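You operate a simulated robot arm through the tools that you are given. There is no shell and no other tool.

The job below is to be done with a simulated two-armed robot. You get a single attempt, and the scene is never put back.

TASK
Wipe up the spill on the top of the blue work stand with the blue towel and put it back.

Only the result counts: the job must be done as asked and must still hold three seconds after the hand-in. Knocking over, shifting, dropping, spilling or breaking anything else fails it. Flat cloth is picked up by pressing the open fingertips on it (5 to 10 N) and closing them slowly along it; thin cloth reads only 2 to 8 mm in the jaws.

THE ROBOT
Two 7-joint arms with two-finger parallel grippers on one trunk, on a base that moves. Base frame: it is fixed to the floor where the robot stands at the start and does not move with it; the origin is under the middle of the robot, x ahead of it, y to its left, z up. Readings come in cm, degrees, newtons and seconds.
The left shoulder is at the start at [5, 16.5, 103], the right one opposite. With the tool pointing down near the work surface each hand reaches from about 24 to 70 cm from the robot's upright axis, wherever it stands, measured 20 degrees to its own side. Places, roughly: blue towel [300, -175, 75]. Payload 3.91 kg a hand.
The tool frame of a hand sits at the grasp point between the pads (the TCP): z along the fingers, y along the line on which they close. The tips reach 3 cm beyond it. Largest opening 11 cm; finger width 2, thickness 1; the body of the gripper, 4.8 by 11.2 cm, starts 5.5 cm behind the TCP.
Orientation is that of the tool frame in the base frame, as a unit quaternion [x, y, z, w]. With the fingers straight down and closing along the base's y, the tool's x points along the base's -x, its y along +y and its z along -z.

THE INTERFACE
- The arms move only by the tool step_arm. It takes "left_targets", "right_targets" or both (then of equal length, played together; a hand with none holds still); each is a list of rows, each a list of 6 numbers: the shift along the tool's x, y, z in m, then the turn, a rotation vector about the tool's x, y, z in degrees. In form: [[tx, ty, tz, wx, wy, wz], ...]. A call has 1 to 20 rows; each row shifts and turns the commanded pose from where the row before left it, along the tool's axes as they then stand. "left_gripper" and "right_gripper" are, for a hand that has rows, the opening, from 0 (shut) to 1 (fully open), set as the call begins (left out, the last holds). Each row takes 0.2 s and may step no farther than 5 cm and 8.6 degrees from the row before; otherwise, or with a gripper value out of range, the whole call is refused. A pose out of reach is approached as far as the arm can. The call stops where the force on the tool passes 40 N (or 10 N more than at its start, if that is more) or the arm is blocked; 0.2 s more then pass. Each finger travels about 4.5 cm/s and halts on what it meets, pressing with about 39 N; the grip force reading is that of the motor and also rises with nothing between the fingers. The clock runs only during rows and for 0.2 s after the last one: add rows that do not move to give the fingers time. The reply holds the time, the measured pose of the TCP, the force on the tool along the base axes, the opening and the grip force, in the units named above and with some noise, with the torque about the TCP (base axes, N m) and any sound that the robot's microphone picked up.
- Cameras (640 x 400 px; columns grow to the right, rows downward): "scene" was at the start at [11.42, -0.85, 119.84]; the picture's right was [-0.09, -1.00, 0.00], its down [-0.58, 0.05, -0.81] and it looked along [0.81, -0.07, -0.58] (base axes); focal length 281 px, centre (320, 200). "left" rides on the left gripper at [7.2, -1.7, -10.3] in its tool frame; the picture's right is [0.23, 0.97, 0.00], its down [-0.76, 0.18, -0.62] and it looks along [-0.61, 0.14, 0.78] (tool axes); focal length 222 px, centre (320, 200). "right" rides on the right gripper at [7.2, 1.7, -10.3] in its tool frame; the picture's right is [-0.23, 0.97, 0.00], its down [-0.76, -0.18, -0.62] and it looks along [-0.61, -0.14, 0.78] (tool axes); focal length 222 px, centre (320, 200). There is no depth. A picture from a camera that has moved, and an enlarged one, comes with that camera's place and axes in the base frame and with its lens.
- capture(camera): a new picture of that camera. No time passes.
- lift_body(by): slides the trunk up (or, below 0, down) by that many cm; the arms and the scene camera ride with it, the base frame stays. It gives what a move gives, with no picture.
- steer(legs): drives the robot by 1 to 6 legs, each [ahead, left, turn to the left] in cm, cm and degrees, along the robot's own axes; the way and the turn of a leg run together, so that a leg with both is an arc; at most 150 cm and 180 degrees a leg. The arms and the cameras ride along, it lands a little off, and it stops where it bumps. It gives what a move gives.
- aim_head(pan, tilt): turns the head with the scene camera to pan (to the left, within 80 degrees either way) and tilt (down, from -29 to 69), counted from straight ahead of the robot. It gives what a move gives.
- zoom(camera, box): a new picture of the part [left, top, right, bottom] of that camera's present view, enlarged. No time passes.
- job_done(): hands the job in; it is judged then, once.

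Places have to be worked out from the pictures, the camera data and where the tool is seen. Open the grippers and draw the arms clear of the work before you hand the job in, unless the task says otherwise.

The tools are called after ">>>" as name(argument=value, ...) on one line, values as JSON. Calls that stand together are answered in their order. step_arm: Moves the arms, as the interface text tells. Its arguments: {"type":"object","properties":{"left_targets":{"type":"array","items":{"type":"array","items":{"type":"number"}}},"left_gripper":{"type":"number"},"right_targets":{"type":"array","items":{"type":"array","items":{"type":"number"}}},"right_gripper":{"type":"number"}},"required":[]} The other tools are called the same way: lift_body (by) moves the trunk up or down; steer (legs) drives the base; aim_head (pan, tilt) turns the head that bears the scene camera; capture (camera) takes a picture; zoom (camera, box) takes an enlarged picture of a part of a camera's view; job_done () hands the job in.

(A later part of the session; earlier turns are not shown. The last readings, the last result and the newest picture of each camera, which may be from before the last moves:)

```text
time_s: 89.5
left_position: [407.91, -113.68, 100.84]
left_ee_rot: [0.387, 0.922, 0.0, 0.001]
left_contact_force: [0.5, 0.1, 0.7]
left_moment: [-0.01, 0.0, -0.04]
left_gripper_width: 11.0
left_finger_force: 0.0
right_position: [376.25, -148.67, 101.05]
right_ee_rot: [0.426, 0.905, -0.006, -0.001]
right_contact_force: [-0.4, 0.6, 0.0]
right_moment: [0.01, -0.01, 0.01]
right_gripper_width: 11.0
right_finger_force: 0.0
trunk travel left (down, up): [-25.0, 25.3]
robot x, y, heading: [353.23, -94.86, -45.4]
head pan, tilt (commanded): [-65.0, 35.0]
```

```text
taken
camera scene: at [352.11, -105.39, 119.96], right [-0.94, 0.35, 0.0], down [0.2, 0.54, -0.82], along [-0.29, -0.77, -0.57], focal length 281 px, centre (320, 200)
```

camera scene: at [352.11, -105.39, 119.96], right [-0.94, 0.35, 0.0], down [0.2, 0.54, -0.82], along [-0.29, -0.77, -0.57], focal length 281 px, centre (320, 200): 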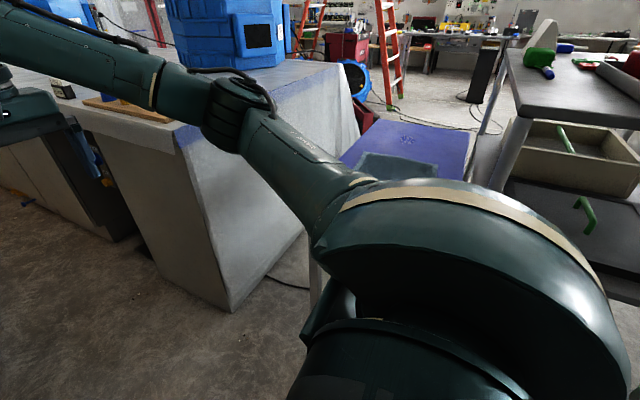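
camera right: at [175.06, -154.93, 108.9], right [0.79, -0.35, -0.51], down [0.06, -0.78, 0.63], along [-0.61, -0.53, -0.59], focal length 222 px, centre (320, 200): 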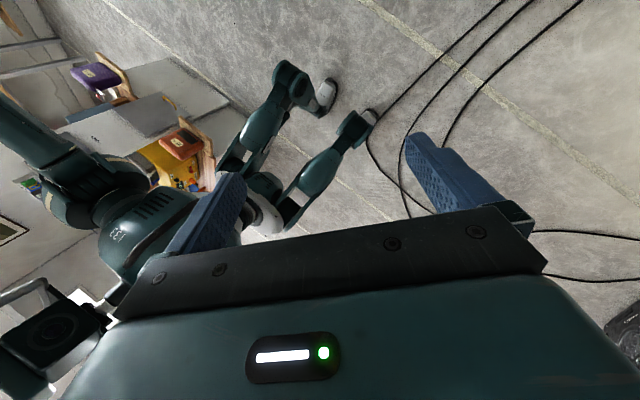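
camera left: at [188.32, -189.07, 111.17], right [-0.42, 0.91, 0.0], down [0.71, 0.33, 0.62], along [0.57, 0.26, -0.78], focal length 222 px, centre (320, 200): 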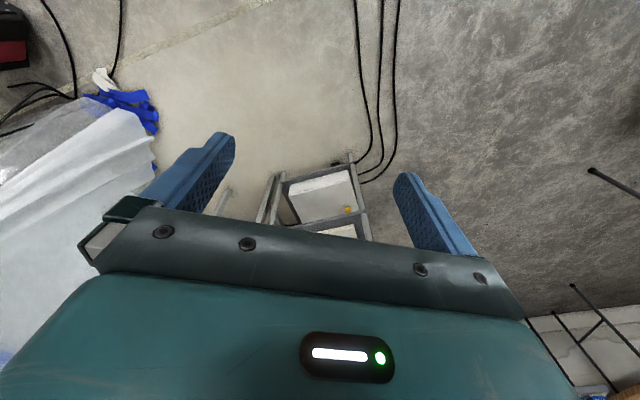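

The island's corner is at s≈63, v≈-55, well clear. From here I bring the right hand round to my right side, above the gap short of the stand's far end, still at 101 cm height.

>>> step_arm(right_targets=[[0.0384, -0.025, 0, 0, 0, 0], [0.0384, -0.025, 0, 0, 0, 0], [0.0384, -0.025, 0, 0, 0, 0], [0.0384, -0.025, 0, 0, 0, 0], [0.0384, -0.025, 0, 0, 0, 0], [0.0384, -0.025, 0, 0, 0, 0], [0.0384, -0.025, 0, 0, 0, 0], [0.0384, -0.025, 0, 0, 0, 0], [0.0384, -0.025, 0, 0, 0, 0], [0.0384, -0.025, 0, 0, 0, 0], [0.0384, -0.025, 0, 0, 0, 0], [0, 0, 0, 0, 0, 8], [0, 0, 0, 0, 0, 8], [0, 0, 0, 0, 0, 8], [0, 0, 0, 0, 0, 8], [0, 0, 0, 0, 0, 8]])

>>> capture(camera="scene")

```text
time_s: 92.8
left_position: [407.99, -113.64, 100.86]
left_ee_rot: [0.387, 0.922, 0.0, 0.0]
left_contact_force: [0.5, -0.5, 0.1]
left_moment: [0.03, -0.03, -0.01]
left_gripper_width: 11.01
left_finger_force: 0.0
right_position: [345.4, -131.17, 99.0]
right_ee_rot: [0.71, 0.704, -0.005, 0.0]
right_contact_force: [-0.9, 0.1, -1.3]
right_moment: [-0.02, -0.02, 0.0]
right_gripper_width: 11.01
right_finger_force: 0.0
right hand out of reach, approached as far as the arm can: row 7, 8, 9, 10, 11
trunk travel left (down, up): [-25.0, 25.3]
robot x, y, heading: [353.36, -95.02, -45.5]
head pan, tilt (commanded): [-65.0, 35.0]
```

```text
taken
camera scene: at [352.1, -105.39, 119.96], right [-0.94, 0.35, 0.0], down [0.2, 0.54, -0.82], along [-0.29, -0.77, -0.57], focal length 281 px, centre (320, 200)
```

scene: 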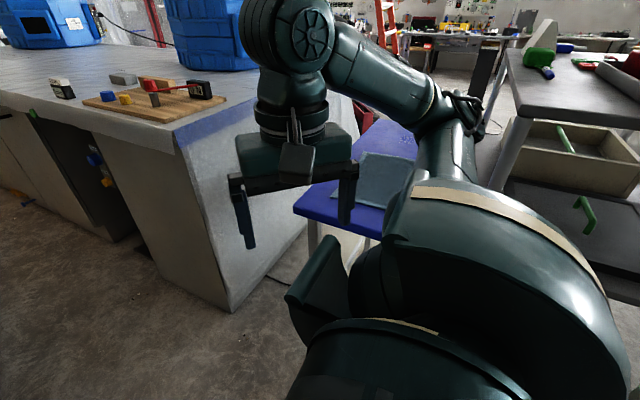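

The arm could not fold that far to its own side, so I'll stand turned about 60° instead of 90°. I drive 20 cm on so that I'm in line with the stand, then turn right by 30°.

>>> steer(legs=[[20, 0, 0], [0, 0, -30]])

>>> aim_head(pan=-50, tilt=35)

>>> capture(camera="scene")

>>> capture(camera="right")

```text
time_s: 95.9
left_position: [405.22, -152.96, 100.8]
left_ee_rot: [0.615, 0.789, 0.0, -0.001]
left_contact_force: [-0.2, -0.2, -0.5]
left_moment: [0.0, 0.04, 0.01]
left_gripper_width: 11.01
left_finger_force: 0.1
right_position: [342.4, -136.48, 99.08]
right_ee_rot: [0.869, 0.494, -0.006, 0.0]
right_contact_force: [0.4, -0.2, 0.6]
right_moment: [0.01, 0.0, 0.01]
right_gripper_width: 10.97
right_finger_force: 0.1
trunk travel left (down, up): [-25.0, 25.3]
robot x, y, heading: [367.68, -109.58, -75.8]
head pan, tilt (commanded): [-65.0, 35.0]
```

```text
time_s: 96.7
left_position: [405.25, -152.82, 100.89]
left_ee_rot: [0.614, 0.789, -0.001, -0.001]
left_contact_force: [0.0, 0.0, 0.2]
left_moment: [-0.02, -0.03, 0.02]
left_gripper_width: 10.99
left_finger_force: 0.0
right_position: [342.33, -136.55, 99.15]
right_ee_rot: [0.869, 0.495, -0.006, -0.001]
right_contact_force: [-0.1, -0.4, 0.0]
right_moment: [0.0, 0.04, -0.05]
right_gripper_width: 10.99
right_finger_force: 0.1
trunk travel left (down, up): [-25.0, 25.3]
robot x, y, heading: [367.32, -109.1, -75.8]
head pan, tilt (commanded): [-50.0, 35.0]
```

```text
taken
camera scene: at [362.75, -119.32, 119.96], right [-0.81, 0.59, 0.0], down [0.34, 0.46, -0.82], along [-0.48, -0.66, -0.57], focal length 281 px, centre (320, 200)
```

scene: 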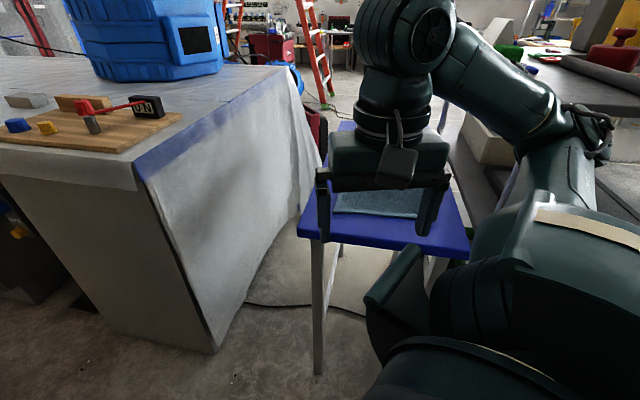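

```text
taken
camera right: at [347.64, -131.2, 109.35], right [0.72, -0.69, 0.0], down [-0.54, -0.56, 0.63], along [-0.44, -0.45, -0.78], focal length 222 px, centre (320, 200)
```

right: 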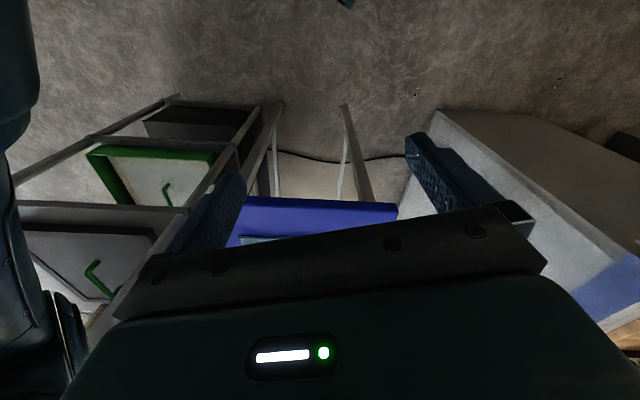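

At my right side the elbow sticks out toward the trolley, so the left arm is the better one here: its elbow will be on the open side. I back off along the stand's axis and turn right to heading about 175°, well clear of trolley and counter.

>>> steer(legs=[[-8, 15, 0], [0, 0, -109]])

>>> aim_head(pan=45, tilt=30)

>>> capture(camera="scene")

```text
time_s: 103.2
left_position: [326.51, -120.46, 100.86]
left_ee_rot: [1.0, -0.031, 0.0, 0.0]
left_contact_force: [-0.8, -0.1, -0.7]
left_moment: [0.02, 0.0, 0.02]
left_gripper_width: 11.02
left_finger_force: 0.0
right_position: [361.47, -65.58, 99.11]
right_ee_rot: [0.912, -0.409, -0.003, -0.005]
right_contact_force: [-0.4, -0.5, 0.1]
right_moment: [0.02, 0.03, 0.01]
right_gripper_width: 10.99
right_finger_force: 0.1
trunk travel left (down, up): [-25.0, 25.3]
robot x, y, heading: [379.61, -97.72, 176.3]
head pan, tilt (commanded): [-50.0, 35.0]
```

```text
time_s: 104.9
left_position: [326.64, -120.43, 100.96]
left_ee_rot: [1.0, -0.031, 0.0, -0.001]
left_contact_force: [0.5, -0.2, 0.2]
left_moment: [0.02, 0.01, 0.02]
left_gripper_width: 11.0
left_finger_force: 0.1
right_position: [361.4, -65.56, 99.05]
right_ee_rot: [0.912, -0.41, -0.003, -0.005]
right_contact_force: [1.2, 0.3, -0.8]
right_moment: [-0.01, 0.04, -0.01]
right_gripper_width: 10.99
right_finger_force: 0.0
trunk travel left (down, up): [-25.0, 25.3]
robot x, y, heading: [379.43, -97.64, 176.6]
head pan, tilt (commanded): [45.0, 30.0]
```

```text
taken
camera scene: at [369.71, -103.6, 120.73], right [-0.66, 0.75, 0.0], down [0.38, 0.33, -0.87], along [-0.65, -0.57, -0.5], focal length 281 px, centre (320, 200)
```

scene: 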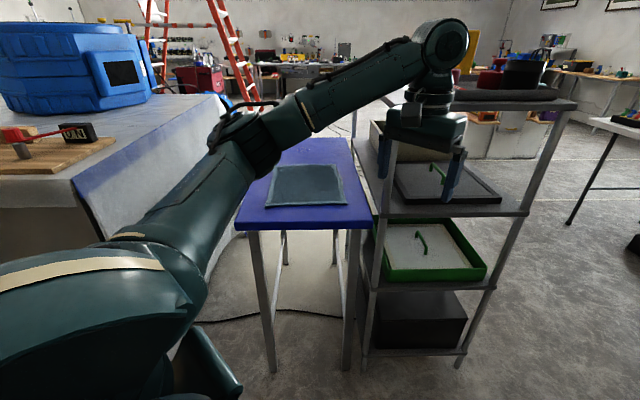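

This is a good view: the towel lies at about s 29–59, v -8–16 on the stand (top about z 78). I zoom in on the stand to see the spill and the towel better from here.

>>> zoom(camera="scene", box=[220, 120, 400, 232])

```text
3.56 times, centred on (310, 176) of scene
camera zoom: at [369.71, -103.6, 120.73], right [-0.66, 0.75, 0.0], down [0.38, 0.33, -0.87], along [-0.65, -0.57, -0.5], focal length 999 px, centre (356, 285)
```

zoom: 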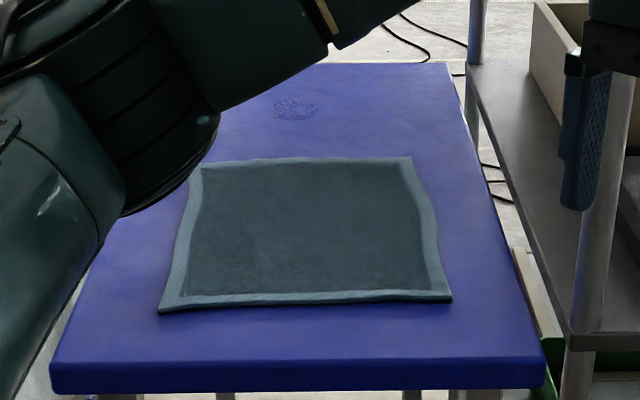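

The spill is a thin puddle about 6–8 cm wide centred near s≈11.5, v≈2.6. I bring the left hand to point down the stand's axis: shift it left and turn it so its fingers will close across the stand.

>>> step_arm(left_targets=[[0.035, 0.0212, 0, 0, 0, 0], [0.035, 0.0212, 0, 0, 0, 0], [0.035, 0.0212, 0, 0, 0, 0], [0.035, 0.0212, 0, 0, 0, 0], [0.035, 0.0212, 0, 0, 0, 0], [0, 0, 0, 0, 0, -7.7], [0, 0, 0, 0, 0, -7.7], [0, 0, 0, 0, 0, -7.7], [0, 0, 0, 0, 0, -7.7], [0, 0, 0, 0, 0, -7.7], [0, 0, 0, 0, 0, -7.7], [0, 0, 0, 0, 0, 0]])

>>> capture(camera="scene")

>>> capture(camera="left")

```text
time_s: 107.5
left_position: [343.36, -132.0, 100.85]
left_ee_rot: [0.931, 0.365, 0.0, 0.0]
left_contact_force: [0.2, -0.2, -1.1]
left_moment: [0.01, 0.02, -0.02]
left_gripper_width: 10.97
left_finger_force: 0.2
right_position: [361.43, -65.73, 99.11]
right_ee_rot: [0.912, -0.41, -0.003, -0.005]
right_contact_force: [-0.5, -0.2, 0.1]
right_moment: [-0.03, 0.05, 0.03]
right_gripper_width: 11.01
right_finger_force: 0.0
trunk travel left (down, up): [-25.0, 25.3]
robot x, y, heading: [379.66, -97.87, 176.5]
head pan, tilt (commanded): [45.0, 30.0]
```

```text
taken
camera scene: at [369.71, -103.61, 120.74], right [-0.66, 0.75, 0.0], down [0.37, 0.33, -0.87], along [-0.65, -0.57, -0.5], focal length 281 px, centre (320, 200)
```

scene: 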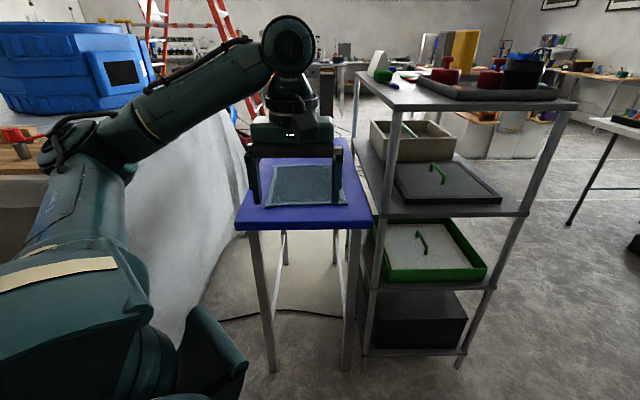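

```text
taken
camera left: at [347.57, -125.85, 111.2], right [0.83, -0.56, 0.0], down [-0.44, -0.65, 0.62], along [-0.35, -0.52, -0.78], focal length 222 px, centre (320, 200)
```

left: 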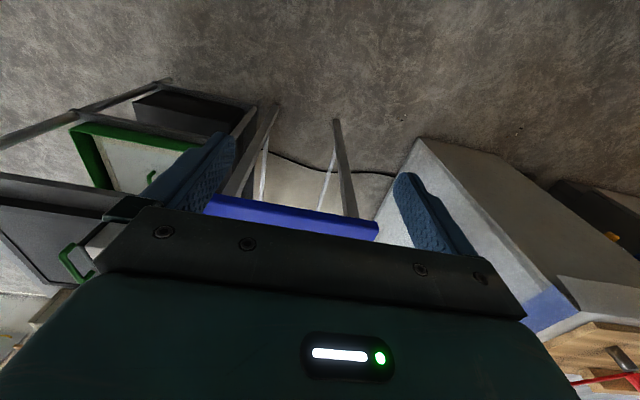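

The hand is now aligned and the elbow points to the open side. I move toward the stand along its axis (36 cm), stopping short to check the clearance.

>>> steer(legs=[[24.8, 26.1, 0]])

>>> aim_head(pan=45, tilt=45)

>>> capture(camera="scene")

>>> capture(camera="left")

```text
time_s: 110.4
left_position: [316.11, -157.19, 100.91]
left_ee_rot: [0.931, 0.366, 0.001, -0.001]
left_contact_force: [-1.1, -0.2, 0.2]
left_moment: [0.01, 0.0, 0.0]
left_gripper_width: 10.98
left_finger_force: 0.2
right_position: [334.02, -90.73, 98.95]
right_ee_rot: [0.912, -0.409, -0.002, -0.006]
right_contact_force: [0.2, -0.2, -0.2]
right_moment: [-0.04, 0.02, 0.0]
right_gripper_width: 11.01
right_finger_force: 0.1
trunk travel left (down, up): [-25.0, 25.3]
robot x, y, heading: [352.18, -123.11, 176.5]
head pan, tilt (commanded): [45.0, 30.0]
```

```text
time_s: 111.2
left_position: [316.3, -157.18, 100.92]
left_ee_rot: [0.931, 0.365, 0.0, 0.0]
left_contact_force: [-0.1, 0.6, -0.2]
left_moment: [-0.01, 0.01, 0.01]
left_gripper_width: 10.98
left_finger_force: 0.0
right_position: [334.06, -90.74, 99.11]
right_ee_rot: [0.913, -0.409, -0.003, -0.005]
right_contact_force: [0.4, -0.4, -0.5]
right_moment: [-0.02, -0.01, -0.01]
right_gripper_width: 11.01
right_finger_force: 0.0
trunk travel left (down, up): [-25.0, 25.3]
robot x, y, heading: [352.3, -122.85, 176.4]
head pan, tilt (commanded): [45.0, 45.0]
```

```text
taken
camera scene: at [343.15, -128.11, 118.48], right [-0.66, 0.75, 0.0], down [0.53, 0.47, -0.71], along [-0.53, -0.47, -0.71], focal length 281 px, centre (320, 200)
```

scene: 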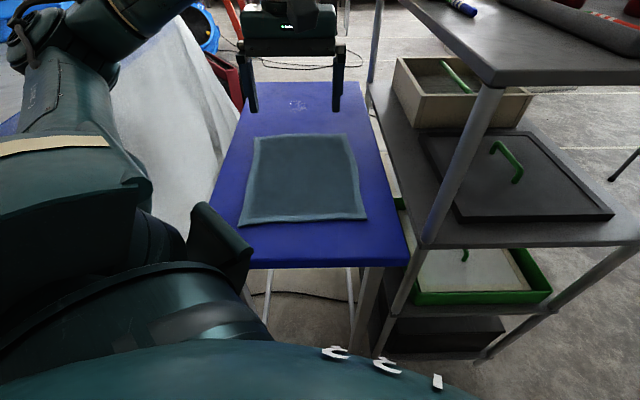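

```text
taken
camera left: at [320.37, -150.98, 111.21], right [0.83, -0.56, 0.0], down [-0.44, -0.65, 0.62], along [-0.35, -0.52, -0.78], focal length 222 px, centre (320, 200)
```

left: 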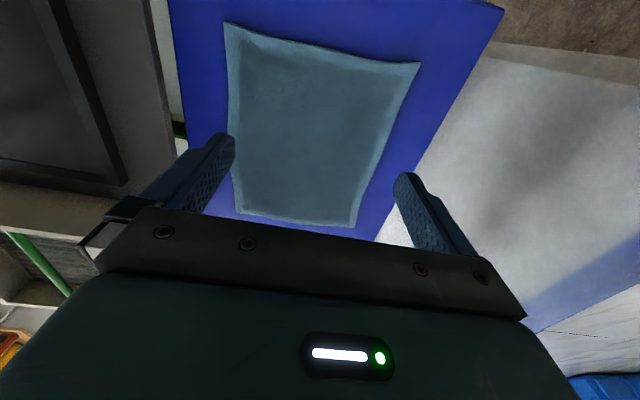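

The whole stand is in clear view: towel s 28–58, v -7–17, spill at s≈11, v≈2.5; the left hand hangs over the towel at s≈53. I inch 4.5 cm closer along the axis to gain reach for the wiping.

>>> steer(legs=[[3.1, 3.3, 0]])

>>> step_arm(left_targets=[[-0.045, 0, 0, 0, 0, 0], [-0.045, 0, 0, 0, 0, 0], [-0.045, 0, 0, 0, 0, 0], [-0.045, 0, 0, 0, 0, 0], [0, 0, 0.03, 0, 0, 0], [0, 0, 0.03, 0, 0, 0], [0, 0, 0, 0, 0, 0]])

>>> capture(camera="scene")

>>> capture(camera="left")

```text
time_s: 112.2
left_position: [312.98, -160.21, 100.9]
left_ee_rot: [0.931, 0.365, 0.001, 0.0]
left_contact_force: [-1.1, -0.6, 0.9]
left_moment: [-0.04, 0.0, 0.02]
left_gripper_width: 10.98
left_finger_force: 0.1
right_position: [330.85, -93.74, 99.19]
right_ee_rot: [0.912, -0.409, -0.003, -0.006]
right_contact_force: [0.1, -0.3, 0.1]
right_moment: [0.03, 0.04, -0.02]
right_gripper_width: 11.01
right_finger_force: 0.1
trunk travel left (down, up): [-25.0, 25.3]
robot x, y, heading: [348.93, -125.9, 176.4]
head pan, tilt (commanded): [45.0, 45.0]
```

```text
time_s: 113.8
left_position: [299.66, -172.34, 94.89]
left_ee_rot: [0.931, 0.365, -0.001, 0.0]
left_contact_force: [0.8, 0.0, -0.6]
left_moment: [-0.01, 0.02, 0.03]
left_gripper_width: 11.0
left_finger_force: 0.0
right_position: [330.77, -93.66, 99.11]
right_ee_rot: [0.913, -0.409, -0.002, -0.004]
right_contact_force: [0.0, 1.2, -0.4]
right_moment: [-0.02, 0.01, 0.01]
right_gripper_width: 11.01
right_finger_force: 0.1
trunk travel left (down, up): [-25.0, 25.3]
robot x, y, heading: [349.35, -125.59, 176.4]
head pan, tilt (commanded): [45.0, 45.0]
```

```text
taken
camera scene: at [339.94, -131.1, 118.47], right [-0.66, 0.75, 0.0], down [0.53, 0.47, -0.71], along [-0.53, -0.47, -0.71], focal length 281 px, centre (320, 200)
```

scene: 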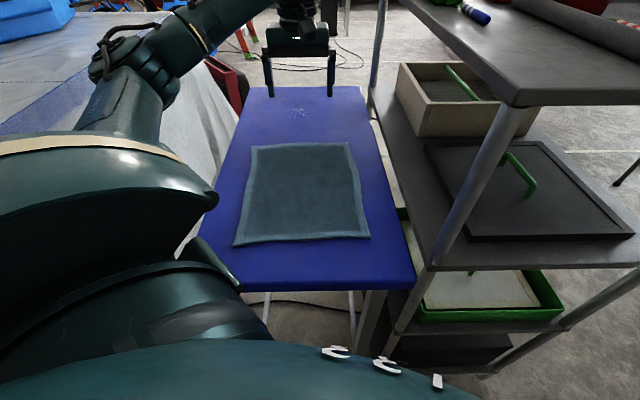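

```text
taken
camera left: at [303.94, -166.11, 105.21], right [0.83, -0.56, 0.0], down [-0.44, -0.65, 0.62], along [-0.35, -0.52, -0.78], focal length 222 px, centre (320, 200)
```

left: 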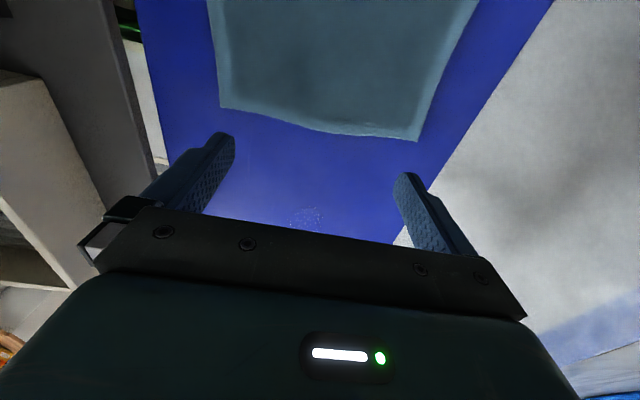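

The left camera puts the point under the TCP about 3.3 cm inside the towel's outer edge, centred across it – a good pinch place. I set the fingers half open and lower to just above the cloth.

>>> step_arm(left_targets=[[-0.003, 0, 0.03, 0, 0, 0], [0, 0, 0.03, 0, 0, 0], [0, 0, 0.03, 0, 0, 0], [0, 0, 0.02, 0, 0, 0], [0, 0, 0, 0, 0, 0]], left_gripper=0.5)

>>> capture(camera="left")

>>> zoom(camera="scene", box=[210, 60, 400, 180])

```text
time_s: 115.0
left_position: [299.42, -172.72, 83.8]
left_ee_rot: [0.931, 0.364, 0.0, -0.001]
left_contact_force: [-0.2, -0.4, -0.8]
left_moment: [0.05, -0.01, -0.01]
left_gripper_width: 5.5
left_finger_force: 0.0
right_position: [330.81, -93.68, 99.09]
right_ee_rot: [0.912, -0.409, -0.003, -0.005]
right_contact_force: [0.2, 0.8, 0.2]
right_moment: [-0.02, 0.0, 0.02]
right_gripper_width: 10.98
right_finger_force: 0.1
trunk travel left (down, up): [-25.0, 25.3]
robot x, y, heading: [349.12, -126.03, 176.5]
head pan, tilt (commanded): [45.0, 45.0]
```

```text
taken
camera left: at [303.67, -166.53, 94.11], right [0.83, -0.56, 0.0], down [-0.44, -0.65, 0.62], along [-0.35, -0.52, -0.78], focal length 222 px, centre (320, 200)
```

left: 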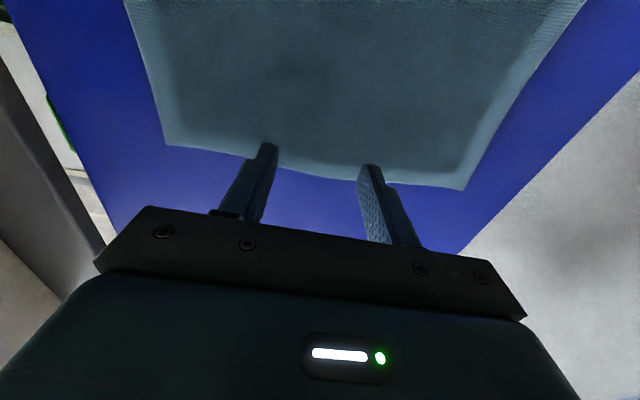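

```text
3.33 times, centred on (305, 120) of scene
camera zoom: at [339.94, -131.1, 118.47], right [-0.66, 0.75, 0.0], down [0.53, 0.47, -0.71], along [-0.53, -0.47, -0.71], focal length 937 px, centre (370, 467)
```

zoom: 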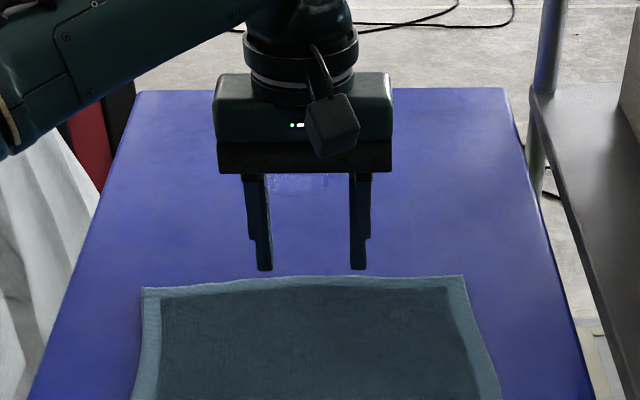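

The tips hover about 2.5 cm inside the towel's outer edge. I now lower in small steps to feel the contact.

>>> step_arm(left_targets=[[0, 0, 0.01, 0, 0, 0], [0, 0, 0.01, 0, 0, 0], [0, 0, 0, 0, 0, 0]], left_gripper=0.5)

```text
time_s: 115.8
left_position: [299.34, -172.53, 81.8]
left_ee_rot: [0.931, 0.364, 0.0, 0.0]
left_contact_force: [-0.4, 0.3, -0.1]
left_moment: [0.03, -0.01, 0.01]
left_gripper_width: 5.5
left_finger_force: 0.0
right_position: [330.8, -93.68, 99.08]
right_ee_rot: [0.912, -0.409, -0.002, -0.005]
right_contact_force: [1.4, -0.3, -0.2]
right_moment: [-0.03, 0.05, -0.02]
right_gripper_width: 11.0
right_finger_force: 0.1
trunk travel left (down, up): [-25.0, 25.3]
robot x, y, heading: [349.32, -125.86, 176.5]
head pan, tilt (commanded): [45.0, 45.0]
```

No contact yet at TCP height 81.8 cm; I go on down in 3 mm steps.

>>> step_arm(left_targets=[[0, 0, 0.003, 0, 0, 0], [0, 0, 0.003, 0, 0, 0], [0, 0, 0, 0, 0, 0]], left_gripper=0.5)

```text
time_s: 116.6
left_position: [299.46, -172.73, 81.3]
left_ee_rot: [0.931, 0.365, -0.002, -0.001]
left_contact_force: [-0.7, 1.0, 9.2]
left_moment: [-0.07, -0.03, 0.01]
left_gripper_width: 5.52
left_finger_force: 0.0
right_position: [330.92, -93.49, 98.99]
right_ee_rot: [0.913, -0.409, -0.003, -0.004]
right_contact_force: [0.3, -0.1, 1.0]
right_moment: [-0.03, -0.01, 0.0]
right_gripper_width: 10.99
right_finger_force: 0.1
trunk travel left (down, up): [-25.0, 25.3]
robot x, y, heading: [349.33, -126.18, 176.5]
head pan, tilt (commanded): [45.0, 45.0]
```

Contact: 9 N at TCP z 81.3, so the cloth surface is about 78.3. I close the fingers slowly in small stages while watching the force.

>>> step_arm(left_targets=[[0, 0, 0, 0, 0, 0], [0, 0, 0, 0, 0, 0]], left_gripper=0.42)

>>> step_arm(left_targets=[[0, 0, 0, 0, 0, 0], [0, 0, 0, 0, 0, 0]], left_gripper=0.34)

>>> capture(camera="left")

```text
time_s: 117.2
left_position: [299.41, -172.65, 81.38]
left_ee_rot: [0.931, 0.365, -0.002, 0.001]
left_contact_force: [-1.2, -1.4, 13.9]
left_moment: [-0.01, -0.03, 0.03]
left_gripper_width: 4.48
left_finger_force: 0.0
right_position: [331.11, -93.62, 99.03]
right_ee_rot: [0.913, -0.409, -0.003, -0.005]
right_contact_force: [0.2, -0.9, -0.8]
right_moment: [0.01, 0.0, 0.0]
right_gripper_width: 11.01
right_finger_force: 0.1
trunk travel left (down, up): [-25.0, 25.3]
robot x, y, heading: [349.32, -125.63, 176.8]
head pan, tilt (commanded): [45.0, 45.0]
```

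```text
time_s: 117.8
left_position: [299.57, -172.54, 81.34]
left_ee_rot: [0.931, 0.365, -0.001, 0.001]
left_contact_force: [-0.4, -1.1, 14.6]
left_moment: [-0.05, -0.02, -0.04]
left_gripper_width: 3.82
left_finger_force: 0.8
right_position: [330.99, -93.61, 99.13]
right_ee_rot: [0.912, -0.409, -0.003, -0.004]
right_contact_force: [-0.5, -0.4, -0.9]
right_moment: [0.01, 0.02, 0.03]
right_gripper_width: 10.98
right_finger_force: 0.2
trunk travel left (down, up): [-25.0, 25.3]
robot x, y, heading: [349.07, -125.87, 176.5]
head pan, tilt (commanded): [45.0, 45.0]
```

```text
taken
camera left: at [303.73, -166.42, 91.61], right [0.83, -0.56, 0.0], down [-0.44, -0.65, 0.62], along [-0.35, -0.52, -0.78], focal length 222 px, centre (320, 200)
```

left: 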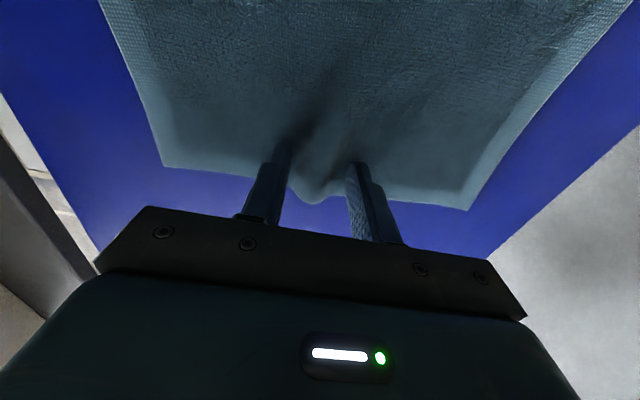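

A fold is rising between the fingers. The force has grown to 14.6 N, so I ease up by 1 mm and keep closing in stages.

>>> step_arm(left_targets=[[0, 0, -0.001, 0, 0, 0], [0, 0, 0, 0, 0, 0]], left_gripper=0.27)

>>> step_arm(left_targets=[[0, 0, 0, 0, 0, 0], [0, 0, 0, 0, 0, 0]], left_gripper=0.2)

>>> step_arm(left_targets=[[0, 0, 0, 0, 0, 0], [0, 0, 0, 0, 0, 0]], left_gripper=0.12)

>>> capture(camera="left")

```text
time_s: 118.4
left_position: [299.5, -172.52, 81.24]
left_ee_rot: [0.931, 0.365, -0.001, 0.001]
left_contact_force: [-0.7, -0.4, 11.1]
left_moment: [-0.01, -0.04, -0.01]
left_gripper_width: 2.85
left_finger_force: 0.1
right_position: [330.99, -93.65, 99.17]
right_ee_rot: [0.912, -0.409, -0.003, -0.004]
right_contact_force: [0.1, 0.3, 0.1]
right_moment: [0.03, -0.01, 0.02]
right_gripper_width: 10.99
right_finger_force: 0.0
trunk travel left (down, up): [-25.0, 25.3]
robot x, y, heading: [349.11, -125.59, 176.5]
head pan, tilt (commanded): [45.0, 45.0]
```

```text
time_s: 119.0
left_position: [299.66, -172.6, 81.27]
left_ee_rot: [0.931, 0.366, -0.002, 0.0]
left_contact_force: [0.5, 0.6, 9.9]
left_moment: [-0.02, -0.02, 0.01]
left_gripper_width: 2.17
left_finger_force: 0.1
right_position: [330.82, -93.59, 99.13]
right_ee_rot: [0.913, -0.409, -0.003, -0.005]
right_contact_force: [-0.3, -0.7, -0.7]
right_moment: [0.03, 0.0, -0.02]
right_gripper_width: 11.02
right_finger_force: 0.1
trunk travel left (down, up): [-25.0, 25.3]
robot x, y, heading: [349.16, -125.68, 176.2]
head pan, tilt (commanded): [45.0, 45.0]
```

```text
time_s: 119.6
left_position: [299.32, -172.7, 81.43]
left_ee_rot: [0.931, 0.364, -0.001, 0.001]
left_contact_force: [0.0, -0.5, 9.8]
left_moment: [0.02, -0.04, 0.0]
left_gripper_width: 1.25
left_finger_force: 0.1
right_position: [330.94, -93.72, 99.16]
right_ee_rot: [0.912, -0.409, -0.003, -0.005]
right_contact_force: [0.6, 0.5, 0.4]
right_moment: [0.03, 0.02, 0.0]
right_gripper_width: 10.99
right_finger_force: 0.0
trunk travel left (down, up): [-25.0, 25.3]
robot x, y, heading: [349.14, -125.56, 176.4]
head pan, tilt (commanded): [45.0, 45.0]
```

```text
taken
camera left: at [303.74, -166.41, 91.65], right [0.83, -0.56, 0.0], down [-0.44, -0.65, 0.62], along [-0.35, -0.52, -0.78], focal length 222 px, centre (320, 200)
```

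left: 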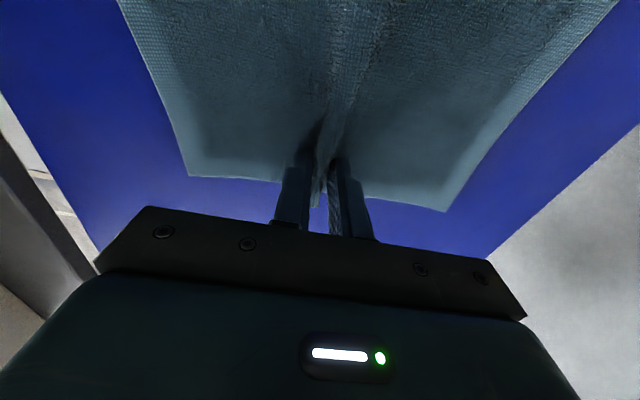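

The fold is gathered between the fingers at 1.25 cm opening with a steady 10 N press. I close fully and wait.

>>> step_arm(left_targets=[[0, 0, 0, 0, 0, 0], [0, 0, 0, 0, 0, 0], [0, 0, 0, 0, 0, 0]], left_gripper=0.0)

>>> capture(camera="left")

```text
time_s: 120.4
left_position: [299.51, -172.64, 81.37]
left_ee_rot: [0.931, 0.365, 0.0, 0.0]
left_contact_force: [0.0, 0.0, 9.1]
left_moment: [0.02, -0.01, 0.0]
left_gripper_width: 0.42
left_finger_force: 39.1
right_position: [330.93, -93.77, 99.16]
right_ee_rot: [0.912, -0.409, -0.003, -0.004]
right_contact_force: [0.4, 0.2, 0.8]
right_moment: [-0.01, -0.04, -0.03]
right_gripper_width: 11.01
right_finger_force: 0.2
trunk travel left (down, up): [-25.0, 25.3]
robot x, y, heading: [349.15, -125.91, 176.5]
head pan, tilt (commanded): [45.0, 45.0]
```

```text
taken
camera left: at [303.73, -166.42, 91.65], right [0.83, -0.56, 0.0], down [-0.44, -0.65, 0.62], along [-0.35, -0.52, -0.78], focal length 222 px, centre (320, 200)
```

left: 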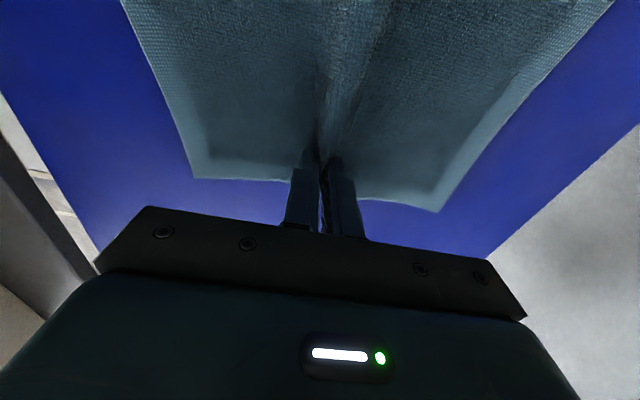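

The cloth is pinched (4 mm in the jaws, grip 39 N). I ease up slightly and start dragging the towel out toward the spill with the tool still upright.

>>> step_arm(left_targets=[[0, 0, -0.003, 0, 0, 0], [-0.012, 0, 0, 0, 0, 0], [-0.015, 0, 0, 0, 0, 0], [-0.015, 0, 0, 0, 0, 0], [-0.015, 0, 0, 0, 0, 0], [0, 0, 0, 0, 0, 0]], left_gripper=0.0)

>>> capture(camera="scene")

>>> capture(camera="left")

```text
time_s: 121.8
left_position: [295.43, -176.58, 81.73]
left_ee_rot: [0.931, 0.365, 0.0, -0.001]
left_contact_force: [0.6, 0.8, 0.6]
left_moment: [0.01, -0.02, 0.0]
left_gripper_width: 0.43
left_finger_force: 39.3
right_position: [330.91, -93.58, 99.13]
right_ee_rot: [0.913, -0.409, -0.003, -0.005]
right_contact_force: [0.9, -0.6, -0.9]
right_moment: [-0.01, 0.02, 0.01]
right_gripper_width: 11.0
right_finger_force: 0.1
trunk travel left (down, up): [-25.0, 25.3]
robot x, y, heading: [348.84, -126.14, 176.5]
head pan, tilt (commanded): [45.0, 45.0]
```

```text
taken
camera scene: at [339.95, -131.1, 118.47], right [-0.66, 0.75, 0.0], down [0.53, 0.47, -0.71], along [-0.53, -0.47, -0.71], focal length 281 px, centre (320, 200)
```

scene: 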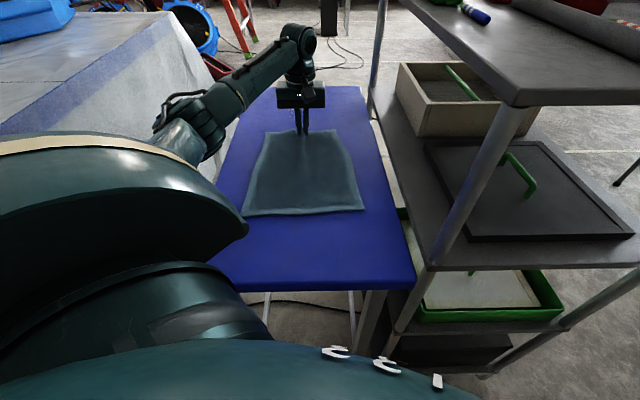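

```text
taken
camera left: at [299.57, -170.51, 92.02], right [0.83, -0.56, 0.0], down [-0.44, -0.65, 0.62], along [-0.35, -0.52, -0.78], focal length 222 px, centre (320, 200)
```

left: 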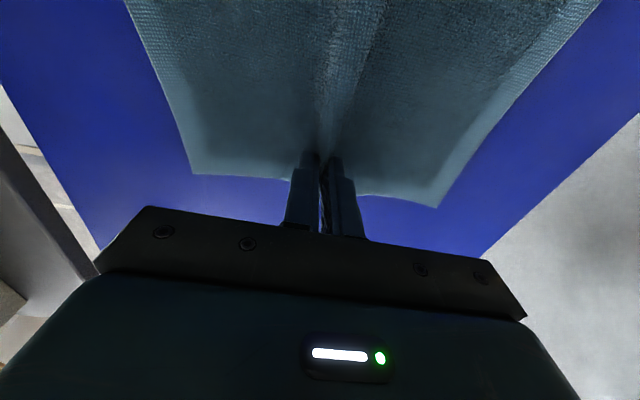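

The whole towel slid along, still flat. Now I go further out while tilting the fingers outward in steps (up to 30°) to gain reach.

>>> step_arm(left_targets=[[-0.01, 0, 0, 0, -7.5, 0], [-0.0099, 0, 0.0013, 0, -7.5, 0], [-0.0097, 0, 0.0026, 0, -7.5, 0], [-0.0092, 0, 0.0038, 0, -7.5, 0], [0.0015, 0, 0.0026, 0, 0, 0], [0, 0, 0, 0, 0, 0]], left_gripper=0.0)

>>> capture(camera="scene")

>>> capture(camera="left")

```text
time_s: 123.2
left_position: [292.24, -179.15, 81.64]
left_ee_rot: [0.899, 0.352, -0.243, 0.095]
left_contact_force: [0.3, -1.2, 4.3]
left_moment: [-0.06, 0.01, 0.02]
left_gripper_width: 0.45
left_finger_force: 39.2
right_position: [330.85, -93.77, 99.19]
right_ee_rot: [0.912, -0.41, -0.003, -0.004]
right_contact_force: [0.2, -0.1, 0.4]
right_moment: [0.0, 0.02, 0.0]
right_gripper_width: 10.99
right_finger_force: 0.2
trunk travel left (down, up): [-25.0, 25.3]
robot x, y, heading: [349.26, -125.85, 176.5]
head pan, tilt (commanded): [45.0, 45.0]
```

```text
taken
camera scene: at [339.99, -131.07, 118.49], right [-0.66, 0.75, 0.0], down [0.53, 0.47, -0.71], along [-0.53, -0.47, -0.71], focal length 281 px, centre (320, 200)
```

scene: 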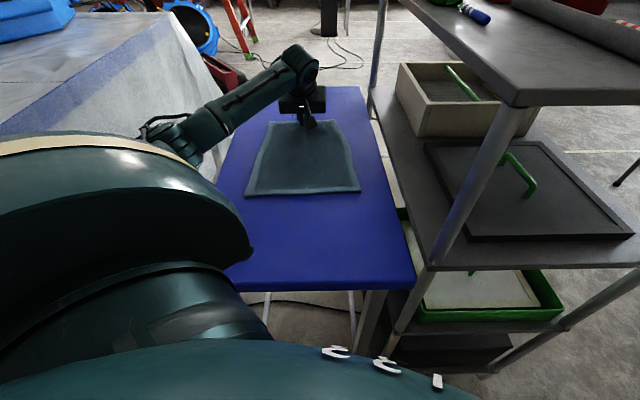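

```text
taken
camera left: at [299.63, -170.07, 86.84], right [0.81, -0.58, -0.11], down [-0.13, -0.37, 0.92], along [-0.58, -0.73, -0.37], focal length 222 px, centre (320, 200)
```

left: 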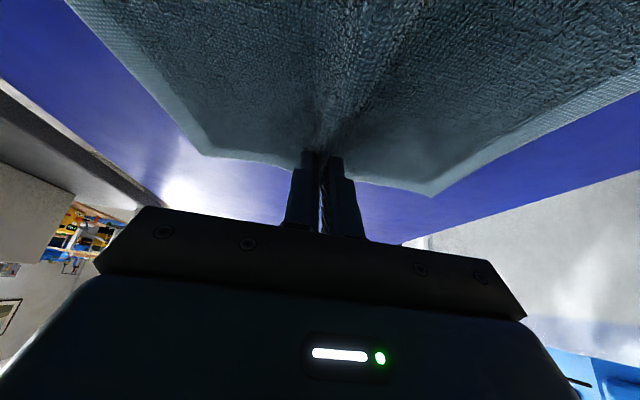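

Reading 4 N light contact; the TCP is at s≈21 with the towel following. I go on outward 6 cm at 30° tilt, shifting 2 cm sideways to line up with the spill's middle.

>>> step_arm(left_targets=[[-0.0087, 0.004, 0.005, 0, 0, 0], [-0.0087, 0.004, 0.005, 0, 0, 0], [-0.0087, 0.004, 0.005, 0, 0, 0], [-0.0087, 0.004, 0.005, 0, -3, 0], [-0.0082, 0.004, 0.0055, 0, -3, 0], [-0.008, 0, 0.0059, 0, -3, 0], [0, 0, 0, 0, 0, 0]], left_gripper=0.0)

>>> capture(camera="scene")

>>> capture(camera="left")

```text
time_s: 124.8
left_position: [289.33, -184.69, 81.44]
left_ee_rot: [0.878, 0.343, -0.312, 0.122]
left_contact_force: [0.3, -0.2, 5.0]
left_moment: [-0.02, 0.0, 0.01]
left_gripper_width: 0.43
left_finger_force: 38.6
right_position: [330.84, -93.66, 99.15]
right_ee_rot: [0.912, -0.409, -0.003, -0.003]
right_contact_force: [-0.2, -0.3, -0.2]
right_moment: [0.0, 0.02, 0.01]
right_gripper_width: 11.0
right_finger_force: 0.2
trunk travel left (down, up): [-25.0, 25.3]
robot x, y, heading: [349.18, -125.41, 176.4]
head pan, tilt (commanded): [45.0, 45.0]
```

```text
taken
camera scene: at [339.99, -131.05, 118.48], right [-0.66, 0.75, 0.0], down [0.53, 0.47, -0.71], along [-0.53, -0.47, -0.71], focal length 281 px, centre (320, 200)
```

scene: 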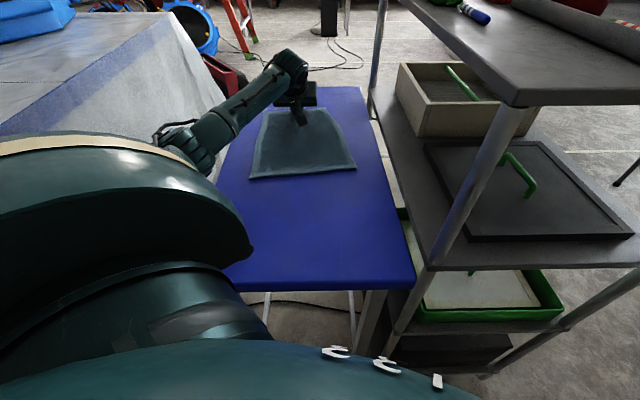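

```text
taken
camera left: at [297.17, -175.2, 84.87], right [0.79, -0.6, -0.14], down [-0.02, -0.26, 0.96], along [-0.61, -0.76, -0.22], focal length 222 px, centre (320, 200)
```

left: 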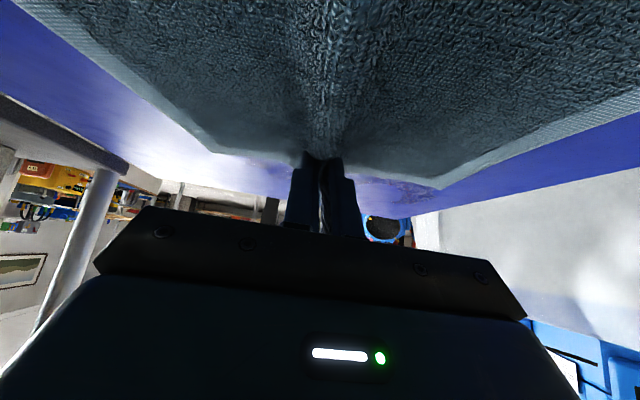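

The tips are now over the near part of the spill (s≈13). I zoom in to see how the edge and spill lie.

>>> zoom(camera="scene", box=[220, 70, 400, 182])

>>> zoom(camera="left", box=[180, 100, 480, 287])

```text
3.56 times, centred on (310, 126) of scene
camera zoom: at [339.99, -131.05, 118.48], right [-0.66, 0.75, 0.0], down [0.53, 0.47, -0.71], along [-0.53, -0.47, -0.71], focal length 999 px, centre (356, 463)
```

zoom: 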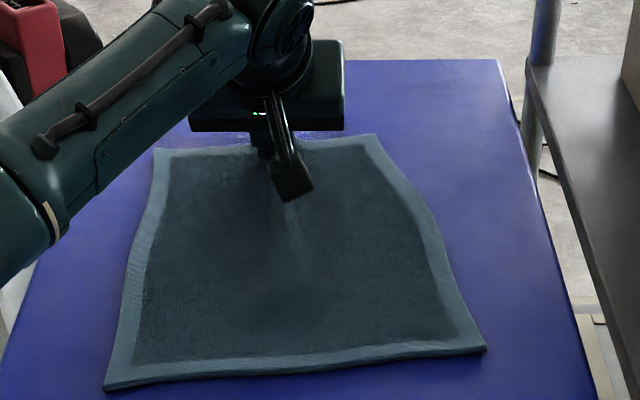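

```text
2.13 times, centred on (330, 194) of left
camera zoom: at [297.17, -175.2, 84.87], right [0.79, -0.6, -0.14], down [-0.02, -0.26, 0.96], along [-0.61, -0.76, -0.22], focal length 474 px, centre (299, 214)
```

zoom: 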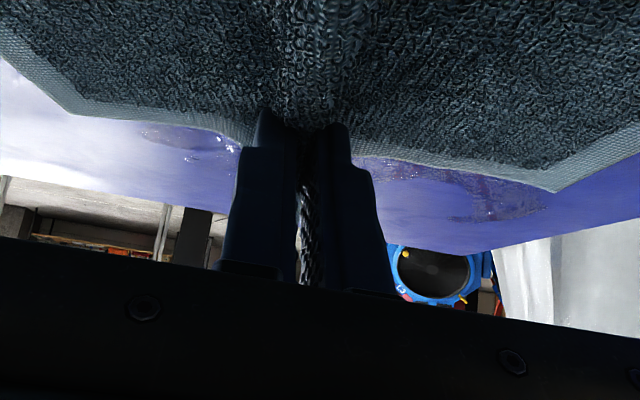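

The spill's glints show past the towel's edge on both sides of the fingers. I drag 4 cm further out, tilting a bit more, so the towel's edge passes over the spill.

>>> step_arm(left_targets=[[-0.0078, 0, 0.0063, 0, -2, 0], [-0.0075, 0, 0.0066, 0, -2, 0], [-0.0073, 0, 0.0068, 0, -2, 0], [-0.0071, 0, 0.0071, 0, 0, 0], [0, 0, 0, 0, 0, 0]], left_gripper=0.0)

>>> capture(camera="scene")

>>> zoom(camera="left", box=[180, 100, 480, 287])

```text
time_s: 126.0
left_position: [286.46, -187.36, 81.45]
left_ee_rot: [0.86, 0.337, -0.356, 0.14]
left_contact_force: [-0.2, 0.2, 1.1]
left_moment: [0.02, -0.02, 0.01]
left_gripper_width: 0.44
left_finger_force: 39.1
right_position: [330.83, -93.65, 99.17]
right_ee_rot: [0.913, -0.408, -0.002, -0.005]
right_contact_force: [-0.9, 1.3, -0.6]
right_moment: [0.0, 0.0, -0.01]
right_gripper_width: 11.0
right_finger_force: 0.1
trunk travel left (down, up): [-25.0, 25.3]
robot x, y, heading: [348.76, -126.11, 176.4]
head pan, tilt (commanded): [45.0, 45.0]
```

```text
taken
camera scene: at [339.95, -131.09, 118.47], right [-0.66, 0.75, 0.0], down [0.53, 0.47, -0.71], along [-0.53, -0.47, -0.71], focal length 281 px, centre (320, 200)
```

scene: 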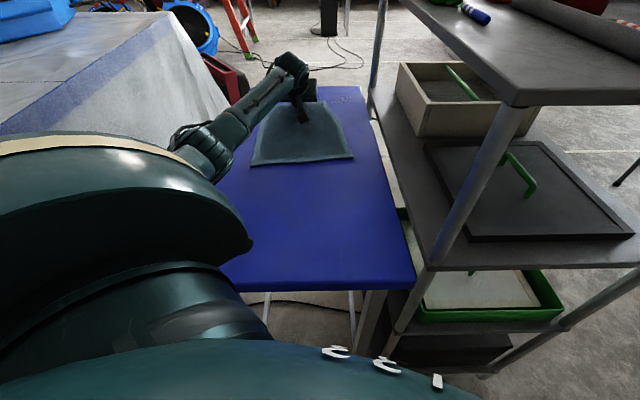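

```text
2.13 times, centred on (330, 194) of left
camera zoom: at [294.46, -177.65, 83.57], right [0.78, -0.61, -0.16], down [0.05, -0.2, 0.98], along [-0.62, -0.77, -0.12], focal length 474 px, centre (299, 214)
```

zoom: 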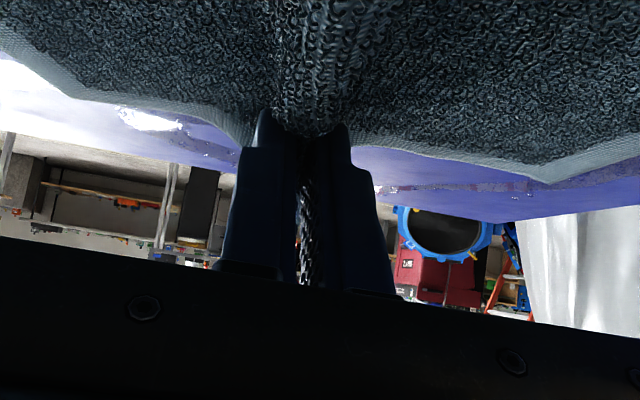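

The TCP is at s≈11. Bright glints still show beyond the edge, so I zoom the scene camera in to judge where the spill now lies.

>>> zoom(camera="scene", box=[240, 75, 380, 162])

```text
4.57 times, centred on (310, 118) of scene
camera zoom: at [339.95, -131.09, 118.47], right [-0.66, 0.75, 0.0], down [0.53, 0.47, -0.71], along [-0.53, -0.47, -0.71], focal length 1285 px, centre (366, 573)
```

zoom: 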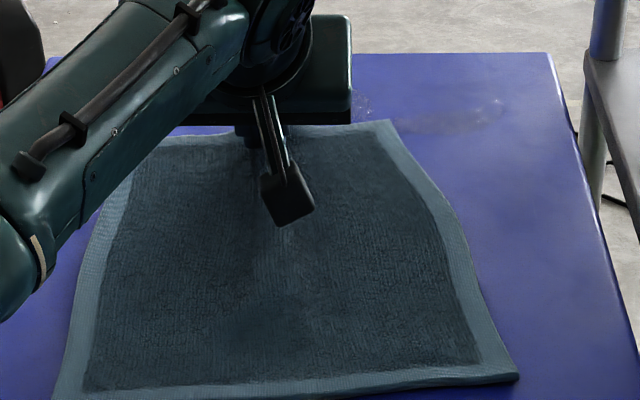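

A damp-looking smear seems to lie beyond the towel's right front corner. I zoom in harder on both sides before moving anything.

>>> zoom(camera="scene", box=[310, 80, 370, 118])

>>> zoom(camera="scene", box=[235, 75, 330, 135])

>>> capture(camera="left")

```text
10.53 times, centred on (340, 99) of scene
camera zoom: at [339.95, -131.09, 118.47], right [-0.66, 0.75, 0.0], down [0.53, 0.47, -0.71], along [-0.53, -0.47, -0.71], focal length 2958 px, centre (110, 1263)
```

zoom: 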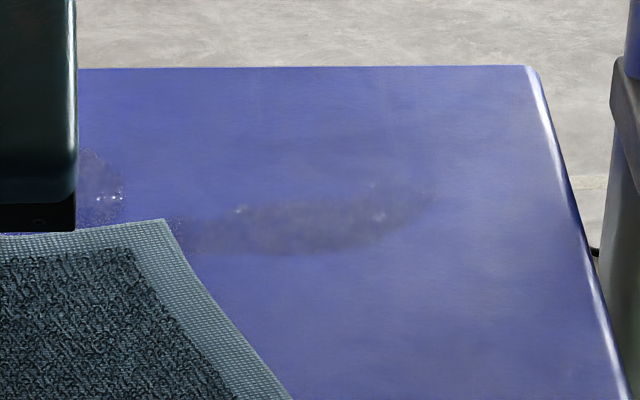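

```text
6.67 times, centred on (282, 105) of scene
camera zoom: at [339.95, -131.09, 118.47], right [-0.66, 0.75, 0.0], down [0.53, 0.47, -0.71], along [-0.53, -0.47, -0.71], focal length 1874 px, centre (570, 833)
```

zoom: 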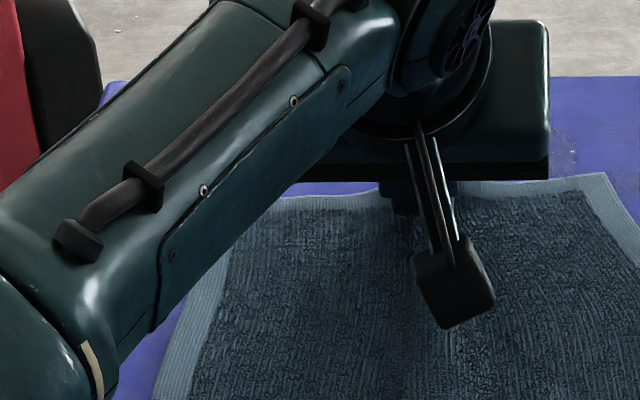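

```text
taken
camera left: at [294.46, -177.65, 83.57], right [0.78, -0.61, -0.16], down [0.05, -0.2, 0.98], along [-0.62, -0.77, -0.12], focal length 222 px, centre (320, 200)
```

left: 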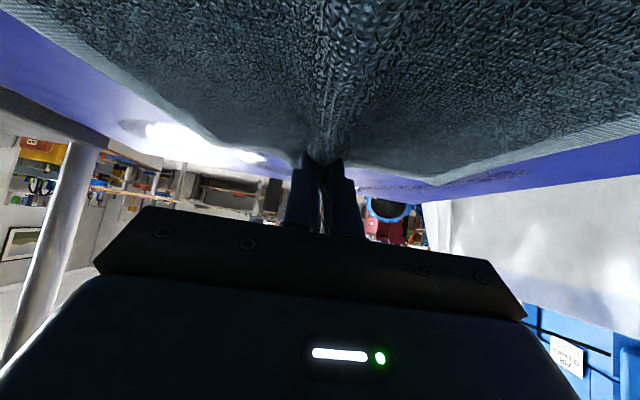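

The wet marks now seem to spread beyond the towel's front edge, and my own hand hides the middle. I let go of the towel here, lift the hand straight up and pull back to get a clear look.

>>> step_arm(left_targets=[[0, 0, 0, 0, 0, 0], [0, 0, 0, 0, 0, 0], [-0.007, 0, -0.007, 0, 0, 0], [-0.0212, 0, -0.0212, 0, 0, 0], [-0.0212, 0, -0.0212, 0, 0, 0], [-0.0212, 0, -0.0212, 0, 0, 0], [0.0071, 0, -0.0354, 0, 7.5, 0], [0.0071, 0, -0.0354, 0, 7.5, 0], [0.02, 0, -0.03, 0, 7.5, 0], [0.03, 0, -0.02, 0, 7.5, 0], [0.04, 0, -0.01, 0, 7.5, 0], [0.04, 0, 0, 0, 7.5, 0], [0.045, 0, 0, 0, 0, 0], [0.045, 0, 0, 0, 0, 0]], left_gripper=0.25)

>>> capture(camera="scene")

>>> zoom(camera="scene", box=[230, 75, 390, 175])

```text
time_s: 129.0
left_position: [307.72, -167.48, 97.49]
left_ee_rot: [0.931, 0.365, 0.0, 0.0]
left_contact_force: [-0.6, 0.0, 0.7]
left_moment: [-0.01, 0.01, -0.01]
left_gripper_width: 2.76
left_finger_force: 0.0
right_position: [330.92, -93.75, 99.22]
right_ee_rot: [0.912, -0.409, -0.002, -0.005]
right_contact_force: [0.1, -0.3, -0.1]
right_moment: [0.01, 0.01, 0.02]
right_gripper_width: 10.98
right_finger_force: 0.0
trunk travel left (down, up): [-25.0, 25.3]
robot x, y, heading: [349.26, -126.19, 176.7]
head pan, tilt (commanded): [45.0, 45.0]
```

```text
taken
camera scene: at [339.96, -131.09, 118.48], right [-0.66, 0.75, 0.0], down [0.53, 0.47, -0.71], along [-0.53, -0.47, -0.71], focal length 281 px, centre (320, 200)
```

scene: 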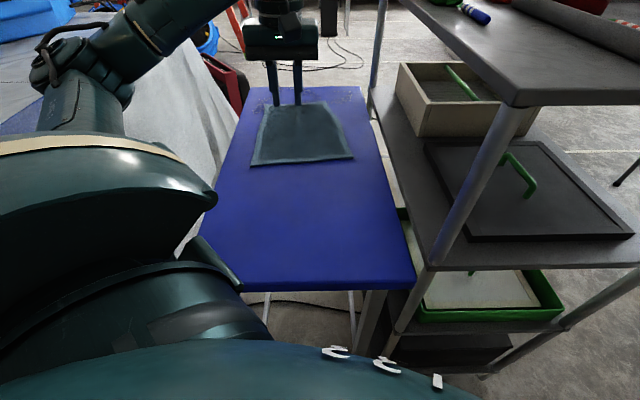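

```text
4.00 times, centred on (310, 125) of scene
camera zoom: at [339.96, -131.09, 118.48], right [-0.66, 0.75, 0.0], down [0.53, 0.47, -0.71], along [-0.53, -0.47, -0.71], focal length 1124 px, centre (360, 500)
```

zoom: 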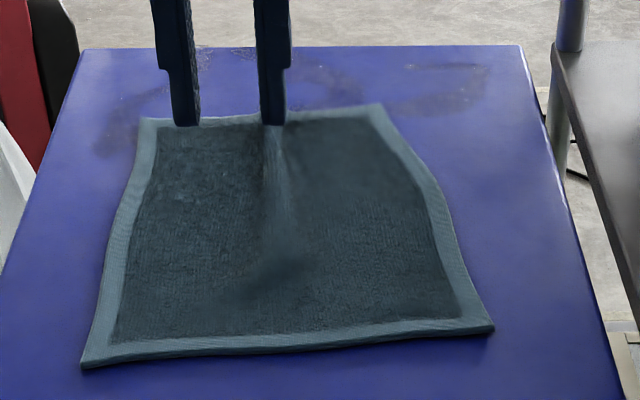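

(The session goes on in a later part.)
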